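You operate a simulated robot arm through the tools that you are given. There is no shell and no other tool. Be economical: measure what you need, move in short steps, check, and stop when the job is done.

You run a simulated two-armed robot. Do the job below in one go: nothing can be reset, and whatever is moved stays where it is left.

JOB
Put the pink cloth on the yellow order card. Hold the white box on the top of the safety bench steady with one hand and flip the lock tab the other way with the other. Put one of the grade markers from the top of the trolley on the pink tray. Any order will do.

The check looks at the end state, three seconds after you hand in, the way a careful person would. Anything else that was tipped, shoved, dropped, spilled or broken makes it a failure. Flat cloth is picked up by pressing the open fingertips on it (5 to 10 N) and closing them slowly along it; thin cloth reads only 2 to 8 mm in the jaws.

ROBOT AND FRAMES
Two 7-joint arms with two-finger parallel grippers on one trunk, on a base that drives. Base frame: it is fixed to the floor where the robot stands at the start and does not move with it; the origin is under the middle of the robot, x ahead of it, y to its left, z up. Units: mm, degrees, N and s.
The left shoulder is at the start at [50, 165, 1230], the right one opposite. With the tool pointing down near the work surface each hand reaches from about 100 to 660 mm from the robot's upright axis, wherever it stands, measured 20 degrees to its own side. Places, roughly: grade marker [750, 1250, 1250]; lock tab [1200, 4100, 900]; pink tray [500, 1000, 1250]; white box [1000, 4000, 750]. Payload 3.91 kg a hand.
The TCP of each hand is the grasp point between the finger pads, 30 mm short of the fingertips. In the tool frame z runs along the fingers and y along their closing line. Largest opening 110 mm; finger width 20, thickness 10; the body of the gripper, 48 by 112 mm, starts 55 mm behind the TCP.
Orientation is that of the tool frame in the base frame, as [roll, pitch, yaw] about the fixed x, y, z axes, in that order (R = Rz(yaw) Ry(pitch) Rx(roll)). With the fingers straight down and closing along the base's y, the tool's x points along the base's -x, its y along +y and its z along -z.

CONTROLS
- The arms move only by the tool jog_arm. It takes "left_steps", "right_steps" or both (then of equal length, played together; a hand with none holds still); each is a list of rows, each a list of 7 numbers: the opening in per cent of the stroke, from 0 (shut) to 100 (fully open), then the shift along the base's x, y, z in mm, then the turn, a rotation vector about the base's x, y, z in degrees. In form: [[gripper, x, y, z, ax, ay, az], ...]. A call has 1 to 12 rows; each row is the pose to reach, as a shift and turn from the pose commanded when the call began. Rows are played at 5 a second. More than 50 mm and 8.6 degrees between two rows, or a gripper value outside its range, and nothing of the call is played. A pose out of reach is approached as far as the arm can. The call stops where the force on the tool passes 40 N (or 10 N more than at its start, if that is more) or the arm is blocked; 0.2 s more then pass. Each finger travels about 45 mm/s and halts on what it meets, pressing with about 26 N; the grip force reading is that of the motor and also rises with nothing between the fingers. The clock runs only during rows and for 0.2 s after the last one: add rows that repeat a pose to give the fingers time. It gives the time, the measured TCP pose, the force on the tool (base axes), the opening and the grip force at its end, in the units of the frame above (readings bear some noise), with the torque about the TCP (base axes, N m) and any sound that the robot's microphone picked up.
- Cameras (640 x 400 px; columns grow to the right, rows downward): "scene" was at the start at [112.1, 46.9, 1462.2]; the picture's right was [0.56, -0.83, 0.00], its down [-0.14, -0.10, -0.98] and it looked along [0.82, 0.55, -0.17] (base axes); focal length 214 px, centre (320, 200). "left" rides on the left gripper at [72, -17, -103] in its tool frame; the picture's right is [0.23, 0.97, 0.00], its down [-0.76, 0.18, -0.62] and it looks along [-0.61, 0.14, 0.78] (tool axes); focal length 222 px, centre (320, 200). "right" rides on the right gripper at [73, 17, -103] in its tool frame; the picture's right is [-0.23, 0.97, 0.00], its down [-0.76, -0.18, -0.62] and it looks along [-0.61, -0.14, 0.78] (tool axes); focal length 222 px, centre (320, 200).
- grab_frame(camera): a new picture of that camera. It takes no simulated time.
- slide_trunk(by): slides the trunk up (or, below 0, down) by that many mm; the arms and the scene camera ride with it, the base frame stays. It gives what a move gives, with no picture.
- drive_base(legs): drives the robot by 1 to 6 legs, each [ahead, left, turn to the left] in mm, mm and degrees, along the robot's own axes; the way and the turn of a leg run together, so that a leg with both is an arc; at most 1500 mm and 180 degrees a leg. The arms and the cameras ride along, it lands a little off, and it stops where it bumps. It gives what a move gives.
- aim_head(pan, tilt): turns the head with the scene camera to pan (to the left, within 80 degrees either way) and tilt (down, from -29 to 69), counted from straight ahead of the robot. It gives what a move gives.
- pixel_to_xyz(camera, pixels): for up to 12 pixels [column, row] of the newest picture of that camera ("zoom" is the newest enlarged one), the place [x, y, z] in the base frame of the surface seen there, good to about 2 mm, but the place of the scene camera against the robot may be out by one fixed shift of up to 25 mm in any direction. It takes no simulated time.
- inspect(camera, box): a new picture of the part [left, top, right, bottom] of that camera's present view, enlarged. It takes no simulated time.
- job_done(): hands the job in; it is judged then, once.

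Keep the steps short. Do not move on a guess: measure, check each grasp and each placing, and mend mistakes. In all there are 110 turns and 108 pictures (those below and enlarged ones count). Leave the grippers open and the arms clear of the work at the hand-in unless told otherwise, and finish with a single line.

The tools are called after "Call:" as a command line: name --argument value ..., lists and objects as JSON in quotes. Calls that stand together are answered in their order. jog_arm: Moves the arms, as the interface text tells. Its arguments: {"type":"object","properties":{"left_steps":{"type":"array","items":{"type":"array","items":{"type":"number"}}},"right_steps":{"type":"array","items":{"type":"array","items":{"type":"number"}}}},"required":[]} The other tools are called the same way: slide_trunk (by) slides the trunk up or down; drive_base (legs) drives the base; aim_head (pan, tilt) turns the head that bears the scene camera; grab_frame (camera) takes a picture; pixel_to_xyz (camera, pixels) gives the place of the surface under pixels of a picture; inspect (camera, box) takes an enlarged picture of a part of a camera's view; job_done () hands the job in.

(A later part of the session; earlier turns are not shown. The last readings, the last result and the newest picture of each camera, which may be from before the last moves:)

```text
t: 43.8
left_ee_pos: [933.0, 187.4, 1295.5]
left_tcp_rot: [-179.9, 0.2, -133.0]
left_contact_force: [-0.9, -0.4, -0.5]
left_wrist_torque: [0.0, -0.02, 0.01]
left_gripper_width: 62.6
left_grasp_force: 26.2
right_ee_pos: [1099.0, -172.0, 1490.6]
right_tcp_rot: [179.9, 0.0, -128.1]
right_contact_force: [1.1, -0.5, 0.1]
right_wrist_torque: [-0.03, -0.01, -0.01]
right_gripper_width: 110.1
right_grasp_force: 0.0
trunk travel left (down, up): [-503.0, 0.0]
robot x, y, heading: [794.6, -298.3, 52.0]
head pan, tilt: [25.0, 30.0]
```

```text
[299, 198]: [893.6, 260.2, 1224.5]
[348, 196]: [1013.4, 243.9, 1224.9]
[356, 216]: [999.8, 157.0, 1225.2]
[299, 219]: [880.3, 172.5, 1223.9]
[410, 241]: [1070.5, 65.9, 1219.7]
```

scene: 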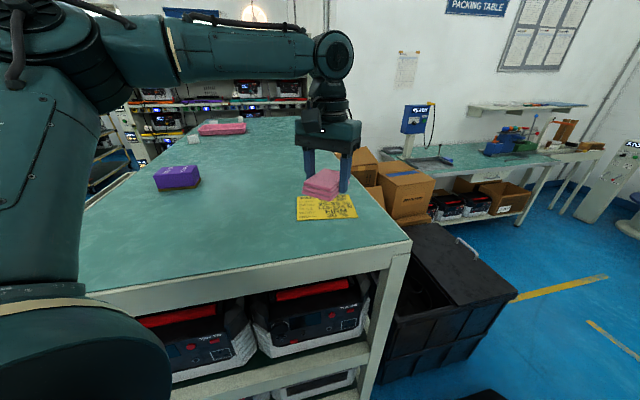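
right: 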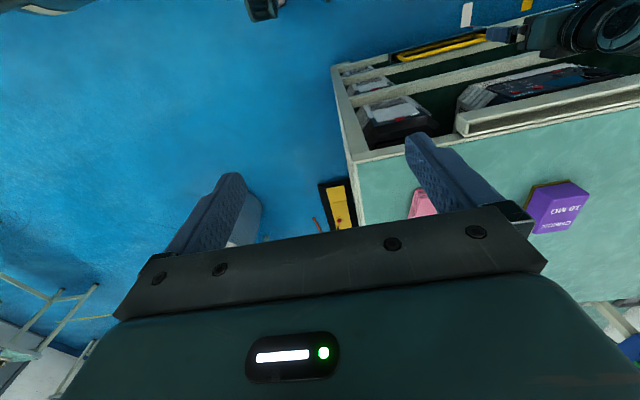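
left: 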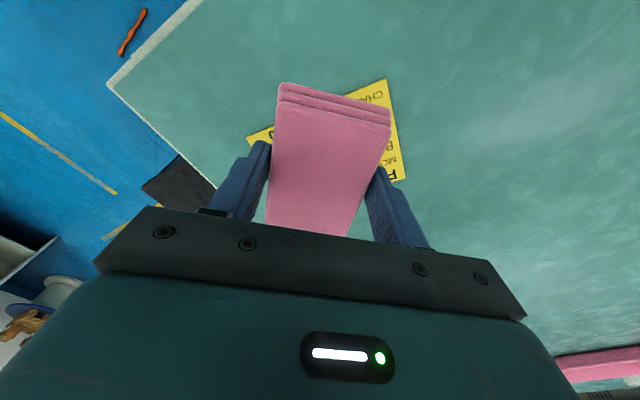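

Card centre is (940,222). I'll shift there while turning the hand +35° so the cloth lines up with the card.

Call:
jog_arm --left_steps '[[0, 1, 7, 0, 0, 0, 7], [0, 3, 14, 0, 0, 0, 14], [0, 4, 21, 0, 0, 0, 21], [0, 5, 28, 0, 0, 0, 28], [0, 6.5, 35, 0, 0, 0, 35], [0, 6.5, 35, -20, 0, 0, 35], [0, 6.5, 35, -40, 0, 0, 35]]'

Call:
grab_frame --camera "left"

Call:
inspect --camera "scene" --box '[250, 110, 410, 250]'

```text
t: 45.4
left_ee_pos: [940.0, 222.8, 1255.2]
left_tcp_rot: [-179.9, 0.2, -98.0]
left_contact_force: [-0.4, 1.1, -1.0]
left_wrist_torque: [0.02, -0.03, -0.01]
left_gripper_width: 63.1
left_grasp_force: 25.5
right_ee_pos: [1098.4, -170.8, 1491.2]
right_tcp_rot: [179.8, -0.1, -128.0]
right_contact_force: [-0.4, -0.2, -0.2]
right_wrist_torque: [-0.01, -0.04, 0.02]
right_gripper_width: 110.0
right_grasp_force: 0.0
trunk travel left (down, up): [-503.0, 0.0]
robot x, y, heading: [794.2, -298.1, 52.1]
head pan, tilt: [25.0, 30.0]
```

```text
83 pictures are left
```

left: 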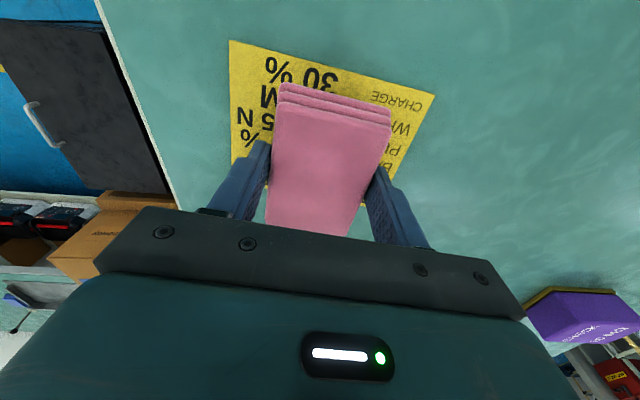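

```text
2.86 times, centred on (330, 180) of scene
```

zoom: 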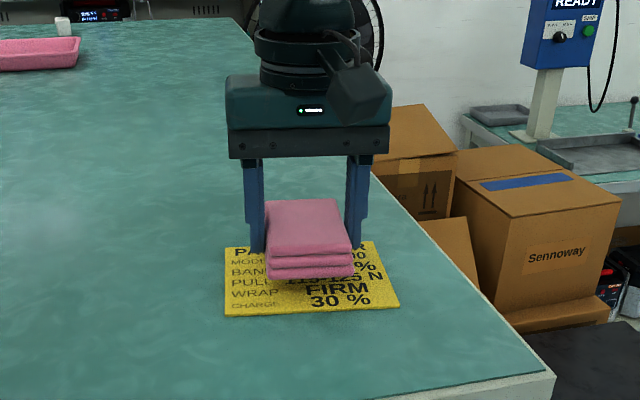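

Well aligned. I'll lower slowly until contact.

Call:
jog_arm --left_steps '[[0, 0, 0, -8, 0, 0, 0], [0, 0, 0, -14, 0, 0, 0], [0, 0, 0, -18, 0, 0, 0], [0, 0, 0, -20, 0, 0, 0]]'

```text
t: 46.4
left_ee_pos: [940.7, 221.8, 1235.2]
left_tcp_rot: [-179.8, 0.4, -98.0]
left_contact_force: [-0.5, 0.8, 3.9]
left_wrist_torque: [-0.01, 0.11, -0.03]
left_gripper_width: 63.0
left_grasp_force: 25.4
right_ee_pos: [1098.2, -172.1, 1490.3]
right_tcp_rot: [179.9, -0.1, -128.1]
right_contact_force: [0.0, -0.6, -0.6]
right_wrist_torque: [-0.01, 0.0, -0.03]
right_gripper_width: 110.0
right_grasp_force: 0.1
trunk travel left (down, up): [-503.0, 0.0]
robot x, y, heading: [796.2, -298.4, 52.0]
head pan, tilt: [25.0, 30.0]
```

There is 4 N of contact, so the cloth rests on the card. I'll open and lift.

Call:
jog_arm --left_steps '[[70, 0, 0, 0, 0, 0, 0], [95, 0, 0, 0, 0, 0, 0], [95, 0, 0, 0, 0, 0, 0], [95, 0, 0, 0, 0, 0, 0], [95, 0, 0, 15, 0, 0, 0], [95, 0, 0, 55, 0, 0, 0], [95, 0, 0, 100, 0, 0, 0], [95, 0, 0, 140, 0, 0, 0]]'

Call:
grab_frame --camera "left"

Call:
grab_frame --camera "scene"

```text
t: 48.2
left_ee_pos: [927.4, 220.2, 1370.1]
left_tcp_rot: [-179.9, 0.3, -97.9]
left_contact_force: [0.3, 0.2, 0.4]
left_wrist_torque: [0.03, 0.0, -0.01]
left_gripper_width: 104.5
left_grasp_force: 0.0
left hand out of reach, approached as far as the arm can: row 8
right_ee_pos: [1099.2, -171.1, 1491.1]
right_tcp_rot: [179.9, 0.1, -128.1]
right_contact_force: [0.1, -0.3, 0.4]
right_wrist_torque: [0.02, -0.01, 0.0]
right_gripper_width: 110.0
right_grasp_force: 0.1
trunk travel left (down, up): [-503.0, 0.0]
robot x, y, heading: [795.6, -299.3, 52.3]
head pan, tilt: [25.0, 30.0]
```

```text
81 pictures are left
```

left: 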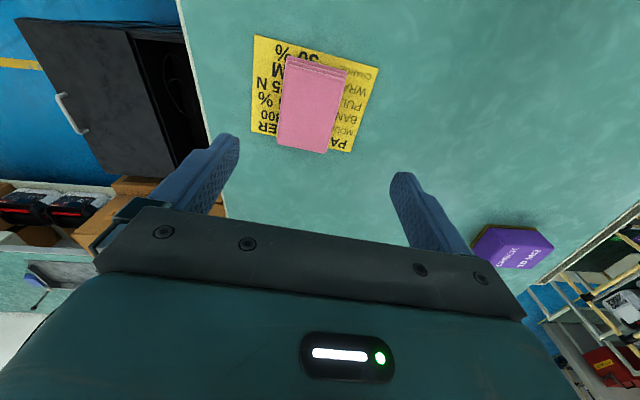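

```text
80 pictures are left
```

scene: 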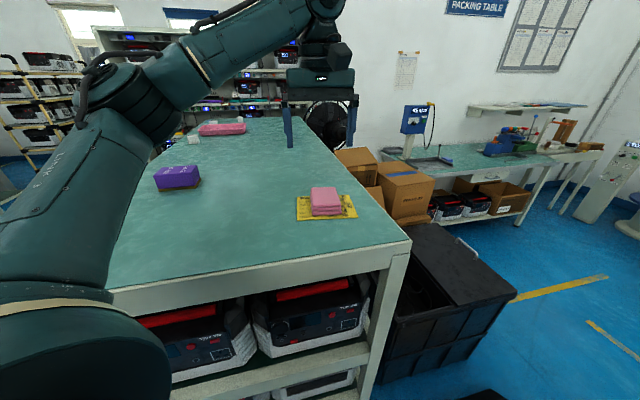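

The cloth lies fully on the card, squarely. Now to the markers: turn right 52°, then back along the same path.

Call:
drive_base --legs '[[0, 0, -52], [-850, 0, 0]]'

Call:
aim_head --pan 60 --tilt 30

Call:
grab_frame --camera "scene"

```text
t: 55.1
left_ee_pos: [433.2, -81.6, 1369.3]
left_tcp_rot: [-179.7, 0.2, -149.8]
left_contact_force: [0.5, 0.0, -0.5]
left_wrist_torque: [0.03, 0.01, 0.0]
left_gripper_width: 104.4
left_grasp_force: 0.0
right_ee_pos: [230.9, -459.2, 1490.6]
right_tcp_rot: [179.9, 0.0, -179.9]
right_contact_force: [-0.7, 0.8, 1.0]
right_wrist_torque: [-0.03, -0.01, 0.0]
right_gripper_width: 110.0
right_grasp_force: 0.0
trunk travel left (down, up): [-503.0, 0.0]
robot x, y, heading: [-54.1, -299.9, 0.3]
head pan, tilt: [25.0, 30.0]
```

```text
t: 56.1
left_ee_pos: [434.9, -84.0, 1370.3]
left_tcp_rot: [-179.8, 0.2, -149.7]
left_contact_force: [-0.2, -0.3, 0.2]
left_wrist_torque: [0.0, -0.01, 0.01]
left_gripper_width: 104.6
left_grasp_force: 0.1
right_ee_pos: [231.6, -458.4, 1490.7]
right_tcp_rot: [179.9, -0.2, -179.8]
right_contact_force: [-0.2, -0.2, 1.0]
right_wrist_torque: [0.01, -0.01, 0.0]
right_gripper_width: 110.2
right_grasp_force: 0.0
trunk travel left (down, up): [-503.0, 0.0]
robot x, y, heading: [-54.9, -301.5, 0.5]
head pan, tilt: [60.0, 30.0]
```

```text
79 pictures are left
```

scene: 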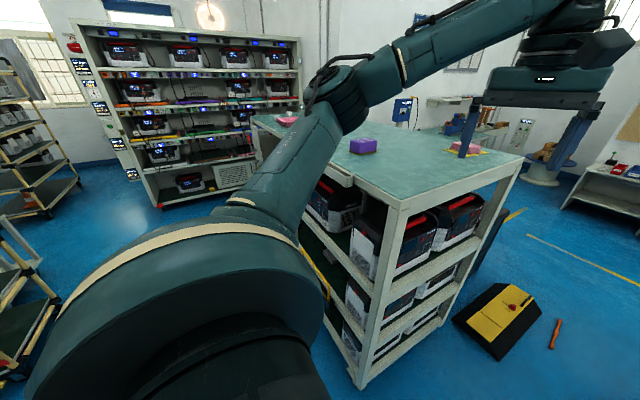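

The floor in front of the trolley looks open. I'll check how far away the racks on the left are.

Call:
pixel_to_xyz --camera "scene" --pixels '[[55, 300], [20, 375], [40, 268], [80, 180], [155, 205], [250, 180], [328, 300]]'

```text
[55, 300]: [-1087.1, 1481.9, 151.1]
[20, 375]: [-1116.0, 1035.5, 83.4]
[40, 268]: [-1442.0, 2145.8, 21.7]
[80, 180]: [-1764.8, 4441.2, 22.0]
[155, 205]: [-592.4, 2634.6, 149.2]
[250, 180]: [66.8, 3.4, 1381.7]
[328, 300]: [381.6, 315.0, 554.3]
```

There's room. Driving left 1050.

Call:
drive_base --legs '[[0, 1050, 0]]'

Call:
aim_head --pan 20 --tilt 30

Call:
grab_frame --camera "scene"

```text
t: 61.5
left_ee_pos: [429.8, 975.3, 1370.2]
left_tcp_rot: [-179.8, 0.2, -149.8]
left_contact_force: [-0.1, 0.6, 0.4]
left_wrist_torque: [0.02, -0.02, 0.01]
left_gripper_width: 104.7
left_grasp_force: 0.0
right_ee_pos: [227.1, 599.5, 1490.6]
right_tcp_rot: [179.9, -0.1, -179.8]
right_contact_force: [0.2, -0.4, 0.6]
right_wrist_torque: [0.02, -0.01, 0.03]
right_gripper_width: 109.7
right_grasp_force: 0.0
trunk travel left (down, up): [-503.0, 0.0]
robot x, y, heading: [-61.6, 762.5, -0.0]
head pan, tilt: [60.0, 30.0]
```

```text
t: 62.6
left_ee_pos: [428.9, 975.4, 1369.4]
left_tcp_rot: [-179.9, 0.3, -149.7]
left_contact_force: [-0.5, -0.2, 0.5]
left_wrist_torque: [0.03, -0.01, 0.02]
left_gripper_width: 104.4
left_grasp_force: 0.1
right_ee_pos: [227.9, 598.0, 1490.2]
right_tcp_rot: [179.9, -0.1, -179.8]
right_contact_force: [-0.8, 0.6, -0.7]
right_wrist_torque: [-0.01, 0.02, -0.01]
right_gripper_width: 110.0
right_grasp_force: 0.0
trunk travel left (down, up): [-503.0, 0.0]
robot x, y, heading: [-63.5, 756.9, 0.5]
head pan, tilt: [20.0, 30.0]
```

```text
78 pictures are left
```

scene: 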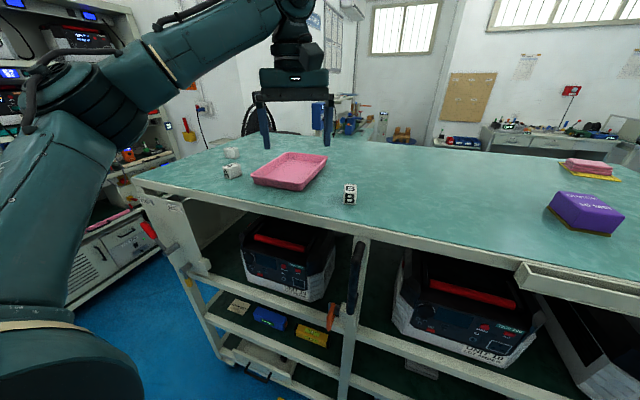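

Call:
inspect --camera "scene" --box '[200, 130, 380, 240]'

Call:
pixel_to_xyz --camera "zoom" --pixels '[[528, 195], [527, 240], [510, 235], [545, 215], [310, 130], [190, 160], [320, 205], [445, 85], [310, 75], [110, 140], [110, 75], [535, 185]]'

```text
3.56 times, centred on (290, 185) of scene
```

zoom: 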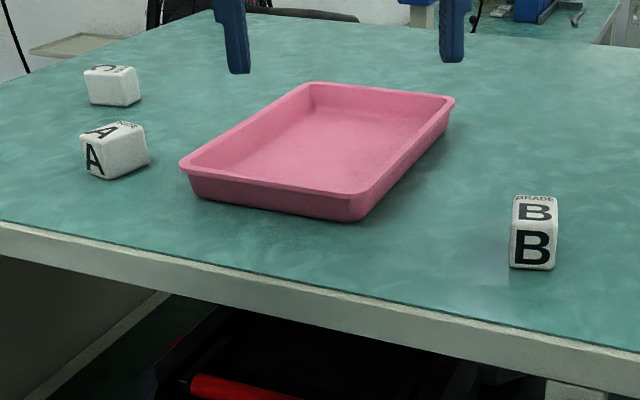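

```text
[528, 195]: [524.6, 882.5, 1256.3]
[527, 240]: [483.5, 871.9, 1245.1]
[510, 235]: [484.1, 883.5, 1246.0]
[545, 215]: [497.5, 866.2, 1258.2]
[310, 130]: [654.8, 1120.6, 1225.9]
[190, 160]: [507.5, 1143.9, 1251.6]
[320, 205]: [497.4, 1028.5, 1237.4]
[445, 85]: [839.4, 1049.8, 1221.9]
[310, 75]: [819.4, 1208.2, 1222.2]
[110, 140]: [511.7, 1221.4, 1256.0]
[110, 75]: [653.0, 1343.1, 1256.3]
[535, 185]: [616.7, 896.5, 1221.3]
```

Marker B stands at about (497,880) on the near side of the tray. I'll drive 100 forward, then turn the hand back -30° and centre it roughly above B.

Call:
drive_base --legs '[[110, 0, 0]]'

Call:
jog_arm --left_steps '[[95, -5, -25, 0, 0, 0, -8], [95, -10, -50, 0, 0, 0, -16], [95, -20, -75, 0, 0, 0, -24], [95, -30, -95, 0, 0, 0, -30], [95, -30, -95, -30, 0, 0, -30]]'

Call:
grab_frame --camera "left"

```text
t: 63.8
left_ee_pos: [537.9, 976.2, 1368.6]
left_tcp_rot: [-179.7, 0.3, -149.8]
left_contact_force: [0.3, 0.1, 0.4]
left_wrist_torque: [-0.03, -0.02, -0.02]
left_gripper_width: 104.4
left_grasp_force: 0.0
right_ee_pos: [336.0, 599.1, 1489.8]
right_tcp_rot: [179.9, 0.1, -179.8]
right_contact_force: [-0.1, 0.2, 0.1]
right_wrist_torque: [-0.05, 0.01, -0.01]
right_gripper_width: 110.0
right_grasp_force: 0.1
trunk travel left (down, up): [-503.0, 0.0]
robot x, y, heading: [45.9, 758.8, 0.4]
head pan, tilt: [20.0, 30.0]
```

```text
t: 65.0
left_ee_pos: [499.6, 915.6, 1329.3]
left_tcp_rot: [-179.7, 0.2, -179.7]
left_contact_force: [0.5, 0.8, -0.4]
left_wrist_torque: [-0.02, -0.01, 0.01]
left_gripper_width: 104.5
left_grasp_force: 0.1
left hand out of reach, approached as far as the arm can: row 1, 2, 3, 4, 5
right_ee_pos: [339.0, 599.5, 1491.1]
right_tcp_rot: [179.8, -0.1, -179.8]
right_contact_force: [0.7, 0.9, 0.6]
right_wrist_torque: [-0.02, 0.03, 0.02]
right_gripper_width: 110.2
right_grasp_force: 0.0
trunk travel left (down, up): [-503.0, 0.0]
robot x, y, heading: [48.1, 758.1, 0.4]
head pan, tilt: [20.0, 30.0]
```

```text
76 pictures are left
```

left: 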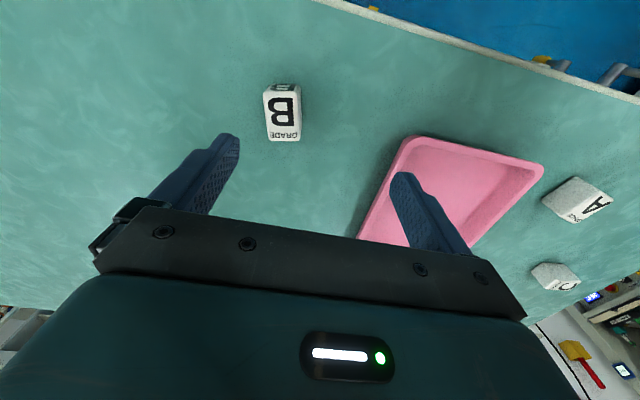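

I'll measure B's top corners and the tray's near corners.

Call:
pixel_to_xyz --camera "left" --pixels '[[268, 97], [298, 95], [269, 138], [299, 136], [284, 115], [408, 140], [540, 168], [470, 180], [340, 110], [440, 160], [365, 235]]'

```text
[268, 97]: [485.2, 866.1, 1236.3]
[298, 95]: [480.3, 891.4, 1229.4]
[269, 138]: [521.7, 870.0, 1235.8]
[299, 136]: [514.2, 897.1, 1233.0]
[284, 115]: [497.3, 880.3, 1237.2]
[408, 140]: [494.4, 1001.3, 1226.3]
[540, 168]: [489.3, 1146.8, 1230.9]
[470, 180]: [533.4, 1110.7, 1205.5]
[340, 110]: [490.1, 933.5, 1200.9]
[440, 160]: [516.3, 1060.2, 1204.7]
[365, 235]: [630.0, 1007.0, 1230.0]
```

B: centre (500,881), top 1237, about 30 wide. I'll move over it in y and come partway down.

Call:
jog_arm --left_steps '[[80, 0, -18, -20, 0, 0, 0], [80, 0, -34, -40, 0, 0, 3]]'

```text
t: 65.6
left_ee_pos: [501.7, 910.1, 1314.8]
left_tcp_rot: [-179.8, 0.2, -178.1]
left_contact_force: [0.0, 0.2, 0.7]
left_wrist_torque: [-0.01, -0.03, 0.0]
left_gripper_width: 88.0
left_grasp_force: 0.0
left hand out of reach, approached as far as the arm can: row 1, 2
right_ee_pos: [336.5, 599.3, 1491.3]
right_tcp_rot: [179.9, 0.0, -179.8]
right_contact_force: [0.0, 0.4, -0.4]
right_wrist_torque: [-0.01, 0.02, -0.01]
right_gripper_width: 109.9
right_grasp_force: 0.0
trunk travel left (down, up): [-503.0, 0.0]
robot x, y, heading: [46.6, 755.3, 0.3]
head pan, tilt: [20.0, 30.0]
```

The hand reaches better further to its own side, so I'll shift the base right 40 mm instead.

Call:
drive_base --legs '[[0, -45, 0]]'

Call:
jog_arm --left_steps '[[80, 0, 0, -10, 0, 0, 0], [80, 0, 0, -25, 0, 0, 0]]'

```text
t: 66.5
left_ee_pos: [501.6, 866.4, 1315.5]
left_tcp_rot: [-179.9, 0.3, -178.3]
left_contact_force: [0.3, -0.6, -0.2]
left_wrist_torque: [0.03, 0.01, 0.01]
left_gripper_width: 87.8
left_grasp_force: 0.1
right_ee_pos: [338.1, 554.7, 1491.1]
right_tcp_rot: [179.9, 0.0, -179.8]
right_contact_force: [0.0, 0.2, -0.1]
right_wrist_torque: [0.05, 0.0, 0.02]
right_gripper_width: 109.7
right_grasp_force: 0.0
trunk travel left (down, up): [-503.0, 0.0]
robot x, y, heading: [46.1, 713.4, 0.0]
head pan, tilt: [20.0, 30.0]
```

```text
t: 67.1
left_ee_pos: [500.2, 863.5, 1291.5]
left_tcp_rot: [-179.9, 0.4, -178.2]
left_contact_force: [-0.2, -0.5, -0.6]
left_wrist_torque: [0.0, 0.02, 0.02]
left_gripper_width: 87.8
left_grasp_force: 0.0
right_ee_pos: [335.9, 554.4, 1489.8]
right_tcp_rot: [179.8, 0.0, -179.6]
right_contact_force: [0.3, 0.1, -0.6]
right_wrist_torque: [0.03, 0.01, 0.03]
right_gripper_width: 109.9
right_grasp_force: 0.1
trunk travel left (down, up): [-503.0, 0.0]
robot x, y, heading: [49.3, 714.4, 0.4]
head pan, tilt: [20.0, 30.0]
```

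The hand tracks the commands now. I'll shift y +17, turn +4° and lower to 1235.

Call:
jog_arm --left_steps '[[80, 0, 17, 0, 0, 0, 4], [80, 0, 17, -25, 0, 0, 4], [80, 0, 17, -45, 0, 0, 4], [80, 0, 17, -56, 0, 0, 4]]'

Call:
grab_frame --camera "left"

```text
t: 68.1
left_ee_pos: [500.7, 882.4, 1234.6]
left_tcp_rot: [-179.7, 0.2, -174.3]
left_contact_force: [0.1, 0.4, 0.2]
left_wrist_torque: [0.02, -0.04, 0.0]
left_gripper_width: 88.2
left_grasp_force: 0.1
right_ee_pos: [336.3, 555.6, 1490.8]
right_tcp_rot: [179.9, -0.1, -179.7]
right_contact_force: [-0.1, 0.0, -0.1]
right_wrist_torque: [0.0, 0.0, 0.01]
right_gripper_width: 109.9
right_grasp_force: 0.1
trunk travel left (down, up): [-503.0, 0.0]
robot x, y, heading: [46.1, 715.9, 0.2]
head pan, tilt: [20.0, 30.0]
```

```text
75 pictures are left
```

left: 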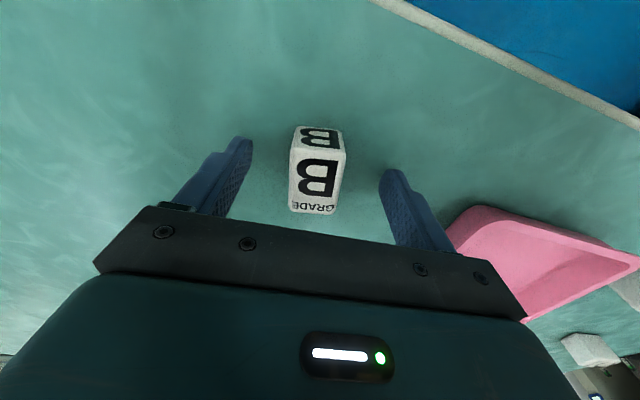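

B is centred between the fingers. I'll close, then lift slowly.

Call:
jog_arm --left_steps '[[60, 0, 0, 0, 0, 0, 0], [45, 0, 0, 0, 0, 0, 0], [30, 0, 0, 0, 0, 0, 0], [15, 0, 0, 0, 0, 0, 0], [0, 0, 0, 0, 0, 0, 0], [0, 0, 0, 0, 0, 0, 0], [0, 0, 0, 0, 0, 0, 0], [0, 0, 0, 4, 0, 0, 0], [0, 0, 0, 8, 0, 0, 0], [0, 0, 0, 16, 0, 0, 0], [0, 0, 0, 26, 0, 0, 0], [0, 0, 0, 40, 0, 0, 0]]'

Call:
grab_frame --camera "left"

```text
t: 70.7
left_ee_pos: [500.9, 882.8, 1274.0]
left_tcp_rot: [-179.9, 0.1, -174.3]
left_contact_force: [0.0, -0.5, -0.7]
left_wrist_torque: [0.01, 0.0, 0.08]
left_gripper_width: 29.4
left_grasp_force: 26.2
right_ee_pos: [336.5, 555.1, 1491.7]
right_tcp_rot: [179.9, 0.0, -179.7]
right_contact_force: [0.2, 0.4, 0.1]
right_wrist_torque: [0.0, -0.01, -0.01]
right_gripper_width: 109.9
right_grasp_force: 0.0
trunk travel left (down, up): [-503.0, 0.0]
robot x, y, heading: [47.8, 713.5, 0.6]
head pan, tilt: [20.0, 30.0]
```

```text
74 pictures are left
```

left: 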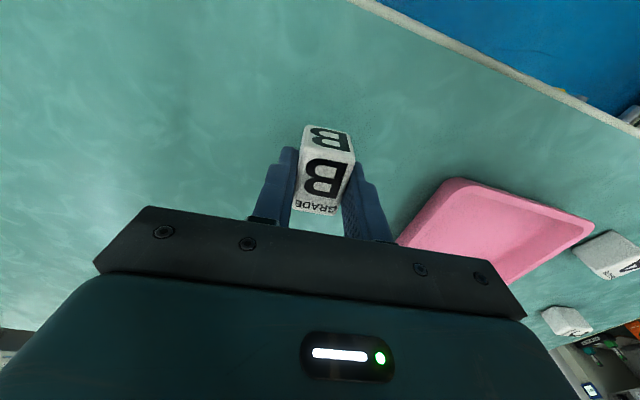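

Held at 29 mm. I'll raise 30, then drive left 190 and ahead 20, which brings the marker over the tray.

Call:
jog_arm --left_steps '[[0, 0, 0, 15, 0, 0, 0], [0, 0, 0, 30, 0, 0, 0]]'

Call:
drive_base --legs '[[20, 195, 0]]'

Call:
jog_arm --left_steps '[[0, 15, 0, 0, 0, 0, 0], [0, 35, 0, 0, 0, 0, 0]]'

Call:
grab_frame --camera "left"

Call:
grab_frame --camera "scene"

```text
t: 71.3
left_ee_pos: [500.8, 883.5, 1304.6]
left_tcp_rot: [-179.8, 0.1, -174.2]
left_contact_force: [1.0, -0.4, -0.5]
left_wrist_torque: [0.0, 0.01, 0.04]
left_gripper_width: 29.0
left_grasp_force: 25.7
right_ee_pos: [337.3, 555.7, 1490.7]
right_tcp_rot: [179.9, 0.0, -179.7]
right_contact_force: [0.2, -0.9, -0.7]
right_wrist_torque: [-0.01, 0.04, 0.03]
right_gripper_width: 109.8
right_grasp_force: 0.0
trunk travel left (down, up): [-503.0, 0.0]
robot x, y, heading: [48.3, 716.9, 0.2]
head pan, tilt: [20.0, 30.0]
```

```text
t: 72.9
left_ee_pos: [519.8, 1077.9, 1304.7]
left_tcp_rot: [-179.8, 0.3, -174.3]
left_contact_force: [0.9, 0.1, -0.1]
left_wrist_torque: [0.01, 0.0, -0.03]
left_gripper_width: 29.3
left_grasp_force: 25.9
right_ee_pos: [354.8, 749.8, 1490.3]
right_tcp_rot: [179.8, 0.0, -179.7]
right_contact_force: [0.1, 0.7, 0.6]
right_wrist_torque: [-0.01, -0.02, 0.01]
right_gripper_width: 110.0
right_grasp_force: 0.0
trunk travel left (down, up): [-503.0, 0.0]
robot x, y, heading: [71.2, 909.8, 0.3]
head pan, tilt: [20.0, 30.0]
```

```text
t: 73.5
left_ee_pos: [545.1, 1078.1, 1303.7]
left_tcp_rot: [-179.9, 0.3, -174.1]
left_contact_force: [-0.9, 0.2, -0.1]
left_wrist_torque: [0.0, -0.04, -0.03]
left_gripper_width: 29.0
left_grasp_force: 26.1
left hand out of reach, approached as far as the arm can: row 2
right_ee_pos: [355.1, 748.8, 1490.4]
right_tcp_rot: [179.9, 0.0, -179.7]
right_contact_force: [0.1, 0.1, 0.0]
right_wrist_torque: [-0.03, -0.02, 0.05]
right_gripper_width: 110.0
right_grasp_force: 0.0
trunk travel left (down, up): [-503.0, 0.0]
robot x, y, heading: [68.5, 906.2, 0.5]
head pan, tilt: [20.0, 30.0]
```

```text
73 pictures are left
```

left: 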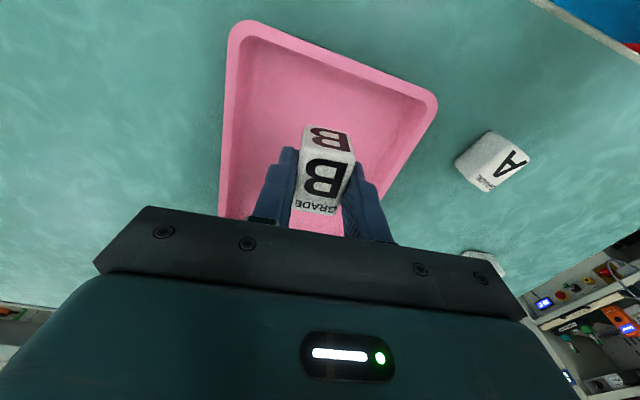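

```text
72 pictures are left
```

scene: 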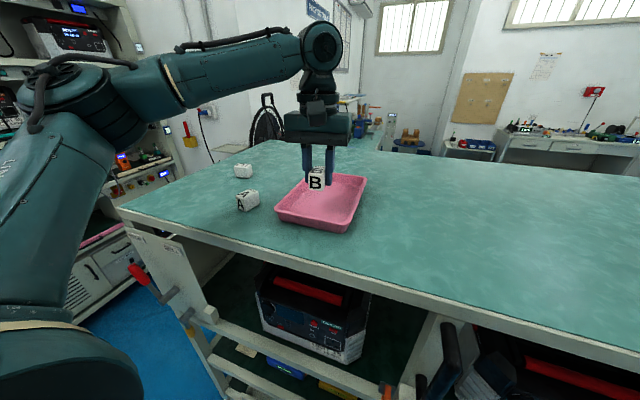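

B hangs over the tray. I'll check the tray walls around it.

Call:
pixel_to_xyz --camera "left" --pixels '[[228, 130], [247, 120], [400, 155], [385, 150], [270, 100], [370, 130], [240, 40], [320, 72]]'

```text
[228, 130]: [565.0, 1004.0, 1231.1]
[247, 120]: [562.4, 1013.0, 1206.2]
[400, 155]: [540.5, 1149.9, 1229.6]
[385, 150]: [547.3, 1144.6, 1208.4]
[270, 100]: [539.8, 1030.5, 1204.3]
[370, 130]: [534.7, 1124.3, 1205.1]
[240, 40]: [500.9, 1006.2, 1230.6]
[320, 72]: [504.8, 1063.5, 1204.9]
```

Interior is y 1013–1144, floor 1204.5. I'll lower to 1240.

Call:
jog_arm --left_steps '[[0, 0, 0, -25, 0, 0, 0], [0, 0, 0, -50, 0, 0, 0], [0, 0, 0, -60, 0, 0, 0], [0, 0, 0, -63.5, 0, 0, 0]]'

```text
t: 74.5
left_ee_pos: [543.6, 1076.2, 1240.7]
left_tcp_rot: [-179.9, 0.2, -174.2]
left_contact_force: [0.1, 0.5, -0.1]
left_wrist_torque: [-0.02, 0.03, 0.02]
left_gripper_width: 29.2
left_grasp_force: 26.3
right_ee_pos: [355.5, 749.0, 1490.8]
right_tcp_rot: [180.0, 0.0, -179.6]
right_contact_force: [0.3, 0.7, 0.7]
right_wrist_torque: [-0.01, 0.02, 0.02]
right_gripper_width: 110.0
right_grasp_force: 0.1
trunk travel left (down, up): [-503.0, 0.0]
robot x, y, heading: [68.5, 906.9, 0.4]
head pan, tilt: [20.0, 30.0]
```

Call:
jog_arm --left_steps '[[0, 0, 0, -0.8, 0, 0, 0], [0, 0, 0, -1.6, 0, 0, 0]]'

```text
t: 75.1
left_ee_pos: [544.6, 1076.7, 1239.7]
left_tcp_rot: [-179.8, 0.2, -174.1]
left_contact_force: [-0.2, 0.7, -0.9]
left_wrist_torque: [-0.05, 0.03, 0.04]
left_gripper_width: 29.5
left_grasp_force: 26.2
right_ee_pos: [355.0, 747.7, 1489.7]
right_tcp_rot: [179.8, 0.1, -179.7]
right_contact_force: [0.2, 0.5, 0.5]
right_wrist_torque: [0.0, -0.01, -0.01]
right_gripper_width: 109.9
right_grasp_force: 0.1
trunk travel left (down, up): [-503.0, 0.0]
robot x, y, heading: [67.9, 908.2, 0.5]
head pan, tilt: [20.0, 30.0]
```

Call:
jog_arm --left_steps '[[0, 0, 0, -1, 0, 0, 0], [0, 0, 0, -1.8, 0, 0, 0]]'

```text
t: 75.7
left_ee_pos: [543.0, 1075.7, 1237.8]
left_tcp_rot: [-179.8, 0.4, -174.2]
left_contact_force: [0.4, 1.2, 7.2]
left_wrist_torque: [0.05, 0.02, -0.01]
left_gripper_width: 29.5
left_grasp_force: 26.0
right_ee_pos: [354.6, 749.2, 1490.7]
right_tcp_rot: [179.9, 0.0, -179.7]
right_contact_force: [-0.8, 0.3, 0.1]
right_wrist_torque: [-0.01, 0.0, 0.02]
right_gripper_width: 110.3
right_grasp_force: 0.0
trunk travel left (down, up): [-503.0, 0.0]
robot x, y, heading: [64.6, 907.9, 0.4]
head pan, tilt: [20.0, 30.0]
```

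Contact at 7 N, so it's on the tray floor. I'll open to 70 mm and rise.

Call:
jog_arm --left_steps '[[40, 0, 0, 0.5, 0, 0, 0], [62, 0, 0, 0.5, 0, 0, 0], [62, 0, 0, 0.5, 0, 0, 0], [62, 0, 0, 15, 0, 0, 0], [62, 0, 0, 55, 0, 0, 0], [62, -10, 0, 90, 0, 0, 0], [62, -20, 0, 110, 0, 0, 0]]'

Call:
grab_frame --camera "left"

Call:
grab_frame --camera "scene"

```text
t: 77.3
left_ee_pos: [524.4, 1076.4, 1348.6]
left_tcp_rot: [-179.9, 0.4, -174.3]
left_contact_force: [-0.1, 0.0, -0.6]
left_wrist_torque: [-0.01, 0.01, 0.0]
left_gripper_width: 67.9
left_grasp_force: 0.0
right_ee_pos: [355.4, 747.7, 1491.4]
right_tcp_rot: [179.9, -0.1, -179.8]
right_contact_force: [0.3, 0.4, 0.2]
right_wrist_torque: [0.01, 0.02, -0.01]
right_gripper_width: 109.8
right_grasp_force: 0.1
trunk travel left (down, up): [-503.0, 0.0]
robot x, y, heading: [64.2, 908.1, 0.6]
head pan, tilt: [20.0, 30.0]
```

```text
71 pictures are left
```

left: 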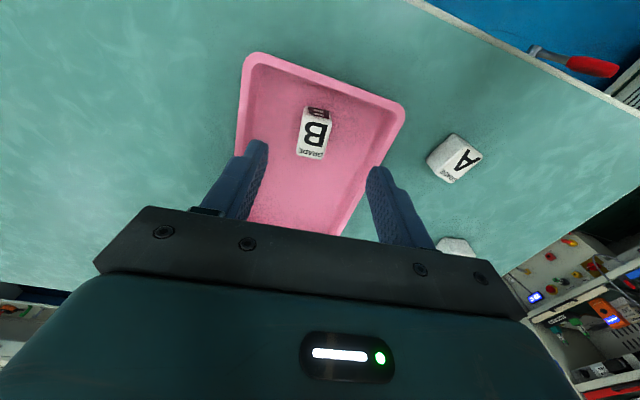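

```text
70 pictures are left
```

scene: 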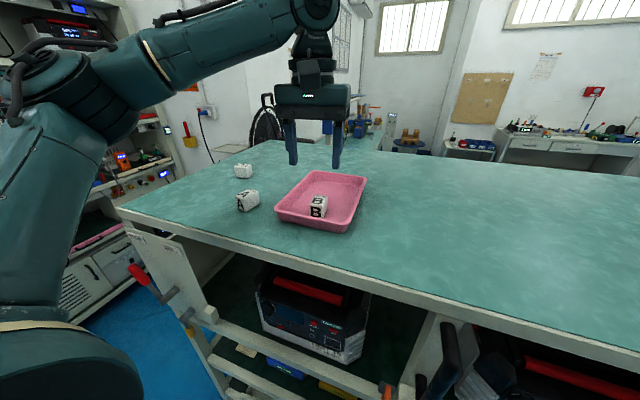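

B stands upright in the tray. Next is the safety bench around (1000,4000). I'll back off 250 and look left.

Call:
drive_base --legs '[[-300, 0, 0]]'

Call:
aim_head --pan 75 --tilt 15

Call:
grab_frame --camera "scene"

```text
t: 79.3
left_ee_pos: [224.8, 1072.7, 1347.8]
left_tcp_rot: [-179.7, 0.2, -174.5]
left_contact_force: [-0.1, 0.8, -0.5]
left_wrist_torque: [-0.01, -0.01, -0.01]
left_gripper_width: 68.2
left_grasp_force: 0.1
right_ee_pos: [54.1, 746.8, 1490.8]
right_tcp_rot: [179.9, 0.1, 180.0]
right_contact_force: [-0.5, 0.0, 0.3]
right_wrist_torque: [0.0, -0.01, 0.01]
right_gripper_width: 109.9
right_grasp_force: 0.0
trunk travel left (down, up): [-503.0, 0.0]
robot x, y, heading: [-228.5, 904.7, 0.0]
head pan, tilt: [20.0, 30.0]
```

```text
t: 80.5
left_ee_pos: [225.1, 1074.3, 1348.1]
left_tcp_rot: [-179.8, 0.2, -174.4]
left_contact_force: [-0.1, 0.1, 0.9]
left_wrist_torque: [-0.01, 0.0, 0.01]
left_gripper_width: 68.3
left_grasp_force: 0.0
right_ee_pos: [56.0, 745.4, 1489.9]
right_tcp_rot: [179.9, 0.1, 180.0]
right_contact_force: [-0.1, 0.6, -0.2]
right_wrist_torque: [0.03, 0.01, 0.0]
right_gripper_width: 109.9
right_grasp_force: 0.0
trunk travel left (down, up): [-503.0, 0.0]
robot x, y, heading: [-234.3, 907.9, 0.0]
head pan, tilt: [75.0, 15.0]
```

```text
69 pictures are left
```

scene: 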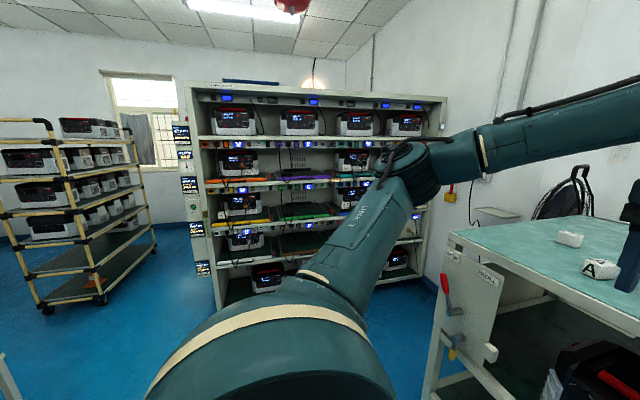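

Call:
pixel_to_xyz --camera "scene" --pixels '[[200, 240], [430, 200], [265, 290], [100, 300], [400, 265], [320, 240], [250, 60], [480, 215], [455, 195], [240, 300], [130, 130], [355, 160]]'

Call:
inspect --camera "scene" --box '[170, 70, 490, 310]'

```text
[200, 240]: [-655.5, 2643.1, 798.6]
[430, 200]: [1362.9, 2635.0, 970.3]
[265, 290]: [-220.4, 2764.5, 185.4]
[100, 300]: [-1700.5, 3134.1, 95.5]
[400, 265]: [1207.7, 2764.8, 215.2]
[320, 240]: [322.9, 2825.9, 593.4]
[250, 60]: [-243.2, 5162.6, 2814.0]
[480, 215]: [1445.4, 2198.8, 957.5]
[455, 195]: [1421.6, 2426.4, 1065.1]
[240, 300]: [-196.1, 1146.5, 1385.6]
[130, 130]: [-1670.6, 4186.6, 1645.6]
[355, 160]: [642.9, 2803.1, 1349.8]
```

```text
1.67 times, centred on (330, 190) of scene
```

zoom: 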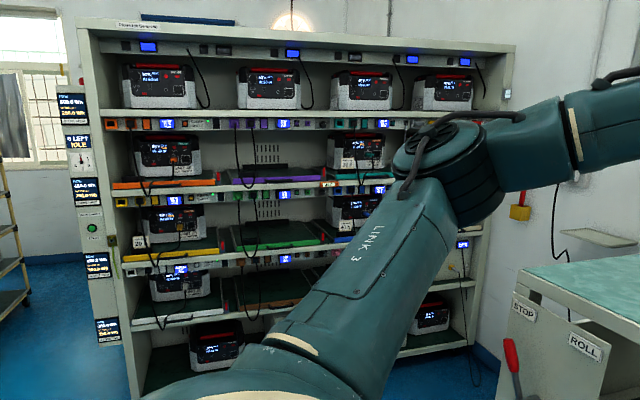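

The shelf (y≈2640–2830, x −650…1360) hides the bench, so I must go round its left end between it and the rack at x≈−1700. I'll check how far my left elbow sticks out.

Call:
pixel_to_xyz --camera "scene" --pixels '[[385, 175], [410, 150], [470, 150], [340, 260], [600, 100], [45, 310], [155, 245], [5, 365]]'

```text
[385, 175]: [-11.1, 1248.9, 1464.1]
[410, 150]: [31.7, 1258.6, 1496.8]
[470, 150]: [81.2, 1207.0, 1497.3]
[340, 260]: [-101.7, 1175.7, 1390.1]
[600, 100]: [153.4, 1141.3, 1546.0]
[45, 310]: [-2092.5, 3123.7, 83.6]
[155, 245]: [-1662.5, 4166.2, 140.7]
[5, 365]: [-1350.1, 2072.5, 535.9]
```

The elbow stays within about 450 mm of the axis. I'll turn to heading 90 and look at the passage.

Call:
drive_base --legs '[[-150, 0, 0], [0, 0, 90]]'

Call:
aim_head --pan 30 --tilt 25

Call:
grab_frame --camera "scene"

```text
t: 85.7
left_ee_pos: [-547.7, 1362.7, 1347.8]
left_tcp_rot: [-179.9, 0.2, -84.4]
left_contact_force: [-1.1, 0.3, 0.3]
left_wrist_torque: [-0.01, 0.0, 0.02]
left_gripper_width: 68.4
left_grasp_force: 0.0
right_ee_pos: [-220.8, 1192.3, 1490.8]
right_tcp_rot: [179.9, 0.1, -89.9]
right_contact_force: [-1.3, 0.4, -0.6]
right_wrist_torque: [-0.04, -0.02, 0.0]
right_gripper_width: 110.0
right_grasp_force: 0.0
trunk travel left (down, up): [-503.0, 0.0]
robot x, y, heading: [-378.5, 903.9, 90.1]
head pan, tilt: [75.0, 15.0]
```

```text
t: 86.9
left_ee_pos: [-547.3, 1362.1, 1348.6]
left_tcp_rot: [-179.8, 0.2, -84.4]
left_contact_force: [0.1, -0.3, 0.3]
left_wrist_torque: [0.0, 0.01, 0.01]
left_gripper_width: 67.9
left_grasp_force: 0.0
right_ee_pos: [-220.6, 1192.6, 1490.1]
right_tcp_rot: [179.9, 0.0, -89.9]
right_contact_force: [0.3, 0.0, 0.1]
right_wrist_torque: [0.02, -0.01, -0.01]
right_gripper_width: 110.0
right_grasp_force: 0.1
trunk travel left (down, up): [-503.0, 0.0]
robot x, y, heading: [-380.2, 906.9, 89.8]
head pan, tilt: [30.0, 25.0]
```

```text
67 pictures are left
```

scene: 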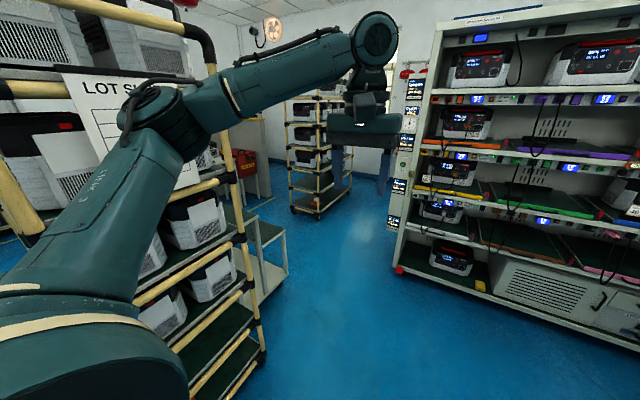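

Call:
pixel_to_xyz --camera "scene" --pixels '[[262, 350], [240, 210], [210, 70], [287, 268], [265, 300], [318, 215], [345, 190], [400, 268], [430, 100], [245, 190], [270, 190]]'

Call:
aim_head --pan 60 --tilt 25

Call:
grab_frame --camera "scene"

```text
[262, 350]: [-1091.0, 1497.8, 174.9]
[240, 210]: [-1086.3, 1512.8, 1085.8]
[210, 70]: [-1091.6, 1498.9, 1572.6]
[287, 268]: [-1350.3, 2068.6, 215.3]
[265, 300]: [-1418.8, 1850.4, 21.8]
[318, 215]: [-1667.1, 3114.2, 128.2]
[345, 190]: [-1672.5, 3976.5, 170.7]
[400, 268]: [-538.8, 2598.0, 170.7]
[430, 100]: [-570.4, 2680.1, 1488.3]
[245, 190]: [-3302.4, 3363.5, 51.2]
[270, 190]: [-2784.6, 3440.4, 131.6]
```

```text
t: 87.8
left_ee_pos: [-547.8, 1362.3, 1346.8]
left_tcp_rot: [-179.8, 0.2, -84.5]
left_contact_force: [-0.8, 0.3, 0.0]
left_wrist_torque: [0.01, 0.0, -0.03]
left_gripper_width: 68.1
left_grasp_force: 0.0
right_ee_pos: [-220.5, 1192.7, 1490.3]
right_tcp_rot: [179.9, 0.1, -89.9]
right_contact_force: [-0.3, -1.4, -0.1]
right_wrist_torque: [-0.01, 0.01, 0.0]
right_gripper_width: 110.0
right_grasp_force: 0.1
trunk travel left (down, up): [-503.0, 0.0]
robot x, y, heading: [-381.9, 907.2, 89.8]
head pan, tilt: [60.0, 25.0]
```

```text
66 pictures are left
```

scene: 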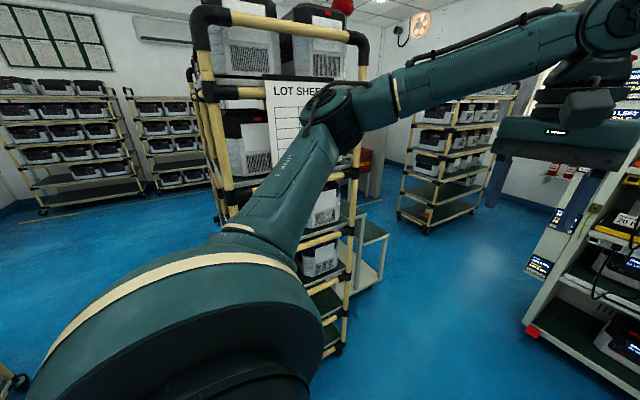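

Passage between far rack (x≈−1667) and shelf (x≈−655) is about 1 m. Before entering, I'll check how far my right elbow sticks out.

Call:
aim_head --pan -65 --tilt 20

Call:
grab_frame --camera "scene"

```text
t: 89.9
left_ee_pos: [-547.9, 1361.6, 1347.9]
left_tcp_rot: [-179.7, 0.2, -84.4]
left_contact_force: [-0.2, 0.7, 0.0]
left_wrist_torque: [-0.01, 0.0, 0.0]
left_gripper_width: 68.4
left_grasp_force: 0.0
right_ee_pos: [-219.7, 1193.6, 1490.1]
right_tcp_rot: [179.9, -0.1, -89.9]
right_contact_force: [-0.2, 0.6, 0.8]
right_wrist_torque: [0.04, 0.02, -0.03]
right_gripper_width: 110.0
right_grasp_force: 0.0
trunk travel left (down, up): [-503.0, 0.0]
robot x, y, heading: [-376.4, 906.7, 90.1]
head pan, tilt: [-65.0, 20.0]
```

```text
65 pictures are left
```

scene: 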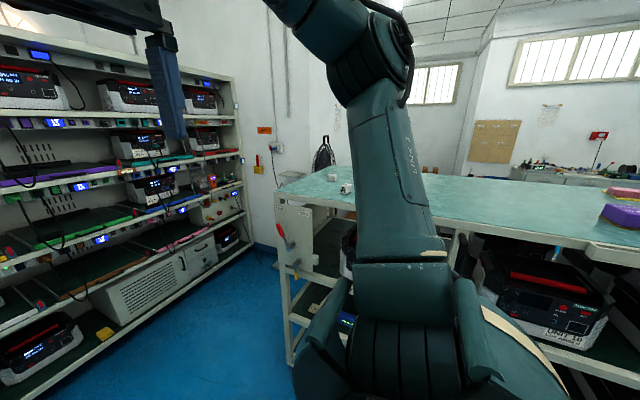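

Call:
pixel_to_xyz --camera "scene" --pixels '[[405, 40], [410, 80], [360, 60], [425, 220], [545, 390]]'

```text
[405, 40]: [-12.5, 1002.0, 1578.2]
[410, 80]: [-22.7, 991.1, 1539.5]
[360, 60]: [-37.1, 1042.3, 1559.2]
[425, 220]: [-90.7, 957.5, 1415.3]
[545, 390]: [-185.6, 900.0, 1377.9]
```

Both elbows reach about 400 mm sideways, so centring at x≈−1160 leaves about 85 mm each side. Forward 800, then diagonally to (−1160,2300).

Call:
drive_base --legs '[[800, 0, 0], [600, 780, 0]]'

Call:
aim_head --pan 0 --tilt 20

Call:
grab_frame --camera "scene"

```text
t: 98.9
left_ee_pos: [-1324.7, 2761.9, 1347.9]
left_tcp_rot: [-179.9, 0.2, -84.2]
left_contact_force: [0.1, 0.3, -0.1]
left_wrist_torque: [-0.01, -0.02, 0.0]
left_gripper_width: 68.2
left_grasp_force: 0.0
right_ee_pos: [-996.1, 2594.5, 1491.3]
right_tcp_rot: [179.9, -0.1, -89.7]
right_contact_force: [0.1, 0.0, -0.6]
right_wrist_torque: [-0.03, 0.0, 0.0]
right_gripper_width: 109.9
right_grasp_force: 0.1
trunk travel left (down, up): [-503.0, 0.0]
robot x, y, heading: [-1154.9, 2308.0, 90.4]
head pan, tilt: [-65.0, 20.0]
stopped in leg 2: the robot was blocked; the commanded pose is now the measured one
```

```text
t: 100.3
left_ee_pos: [-1323.7, 2761.9, 1347.0]
left_tcp_rot: [-179.9, 0.1, -84.3]
left_contact_force: [-0.6, -0.4, 0.9]
left_wrist_torque: [0.0, 0.0, -0.04]
left_gripper_width: 68.4
left_grasp_force: 0.1
right_ee_pos: [-997.0, 2593.8, 1490.4]
right_tcp_rot: [179.9, 0.0, -89.7]
right_contact_force: [0.9, -0.1, 0.2]
right_wrist_torque: [0.01, -0.03, 0.0]
right_gripper_width: 110.0
right_grasp_force: 0.1
trunk travel left (down, up): [-503.0, 0.0]
robot x, y, heading: [-1155.2, 2308.6, 90.5]
head pan, tilt: [0.0, 20.0]
```

```text
64 pictures are left
```

scene: 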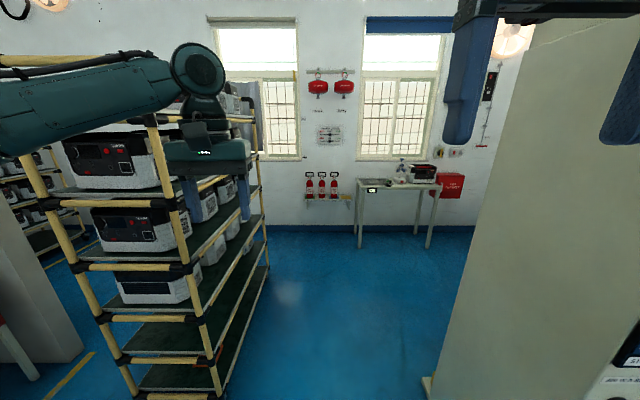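

Blocked right at the end of the leg. I'll see what I touched on the left.

Call:
aim_head --pan 78 --tilt 45

Call:
grab_frame --camera "scene"

```text
t: 101.8
left_ee_pos: [-1324.3, 2761.2, 1347.3]
left_tcp_rot: [-179.8, 0.2, -84.2]
left_contact_force: [0.3, -0.3, 0.0]
left_wrist_torque: [-0.03, -0.03, 0.0]
left_gripper_width: 68.1
left_grasp_force: 0.1
right_ee_pos: [-995.6, 2594.4, 1490.9]
right_tcp_rot: [179.8, -0.2, -89.7]
right_contact_force: [0.3, -0.4, -0.6]
right_wrist_torque: [0.02, 0.0, 0.0]
right_gripper_width: 110.0
right_grasp_force: 0.1
trunk travel left (down, up): [-503.0, 0.0]
robot x, y, heading: [-1156.0, 2303.7, 90.6]
head pan, tilt: [78.0, 45.0]
```

```text
63 pictures are left
```

scene: 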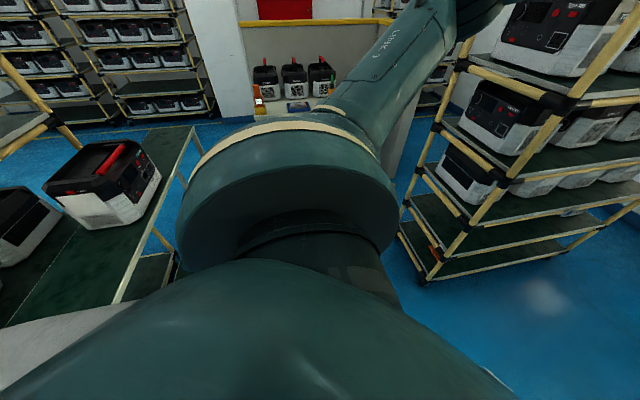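

Call:
pixel_to_xyz --camera "scene" --pixels '[[190, 135], [160, 200], [125, 290], [100, 190], [170, 240], [425, 275], [440, 120], [260, 100], [405, 205], [60, 320]]'

```text
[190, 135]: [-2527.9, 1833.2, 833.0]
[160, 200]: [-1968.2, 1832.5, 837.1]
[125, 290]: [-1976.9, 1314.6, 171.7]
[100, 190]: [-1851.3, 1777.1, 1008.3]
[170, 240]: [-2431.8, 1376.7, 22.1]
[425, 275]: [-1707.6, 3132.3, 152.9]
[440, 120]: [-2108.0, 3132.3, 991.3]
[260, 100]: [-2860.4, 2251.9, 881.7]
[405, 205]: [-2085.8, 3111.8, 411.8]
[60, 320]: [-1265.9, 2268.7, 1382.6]
```

My base touched the corner of a low bench at about (−1350,2070), right at the stop. I'll move ahead, away from it, through the passage.

Call:
drive_base --legs '[[400, 0, 0]]'

Call:
aim_head --pan -35 --tilt 20

Call:
grab_frame --camera "scene"

Call:
aim_head --pan 80 --tilt 55

Call:
grab_frame --camera "scene"

```text
t: 104.3
left_ee_pos: [-1329.0, 3159.8, 1345.1]
left_tcp_rot: [-179.7, 0.2, -84.3]
left_contact_force: [0.1, -0.3, 0.4]
left_wrist_torque: [0.01, 0.01, 0.01]
left_gripper_width: 68.5
left_grasp_force: 0.1
right_ee_pos: [-1000.5, 2989.8, 1491.1]
right_tcp_rot: [-179.9, -0.2, -89.8]
right_contact_force: [0.1, 0.1, -0.2]
right_wrist_torque: [0.01, -0.02, -0.03]
right_gripper_width: 110.2
right_grasp_force: 0.1
trunk travel left (down, up): [-503.0, 0.0]
robot x, y, heading: [-1156.7, 2701.8, 90.2]
head pan, tilt: [78.0, 45.0]
```

```text
t: 106.2
left_ee_pos: [-1328.9, 3157.9, 1347.0]
left_tcp_rot: [-179.7, 0.2, -84.3]
left_contact_force: [0.2, -0.2, 0.2]
left_wrist_torque: [0.01, 0.0, 0.02]
left_gripper_width: 67.9
left_grasp_force: 0.0
right_ee_pos: [-1000.8, 2991.2, 1490.2]
right_tcp_rot: [-179.9, -0.2, -89.6]
right_contact_force: [-0.3, -0.1, 0.1]
right_wrist_torque: [-0.01, 0.03, 0.02]
right_gripper_width: 110.2
right_grasp_force: 0.1
trunk travel left (down, up): [-503.0, 0.0]
robot x, y, heading: [-1155.6, 2702.2, 90.5]
head pan, tilt: [-35.0, 20.0]
```

```text
62 pictures are left
```

scene: 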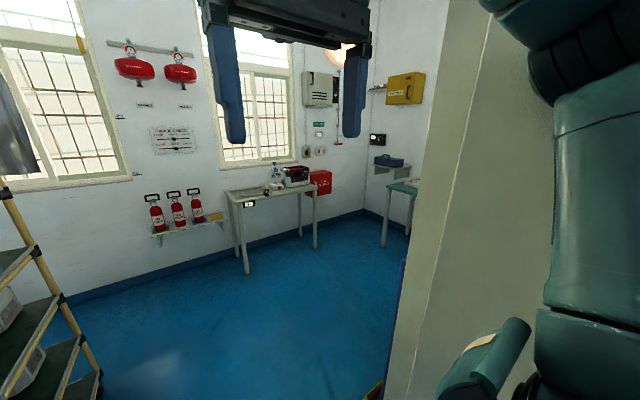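

```text
t: 108.1
left_ee_pos: [-1328.7, 3159.3, 1346.9]
left_tcp_rot: [-179.7, 0.2, -84.3]
left_contact_force: [0.1, -0.3, 0.4]
left_wrist_torque: [-0.01, 0.0, -0.02]
left_gripper_width: 68.3
left_grasp_force: 0.1
right_ee_pos: [-1001.2, 2991.3, 1490.2]
right_tcp_rot: [-179.9, -0.2, -89.7]
right_contact_force: [-0.1, 0.1, -0.3]
right_wrist_torque: [0.0, -0.02, -0.02]
right_gripper_width: 110.0
right_grasp_force: 0.1
trunk travel left (down, up): [-503.0, 0.0]
robot x, y, heading: [-1153.5, 2699.7, 90.6]
head pan, tilt: [80.0, 55.0]
```

```text
61 pictures are left
```

scene: 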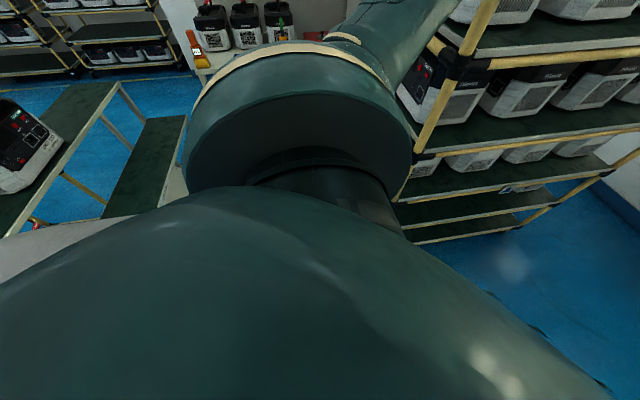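

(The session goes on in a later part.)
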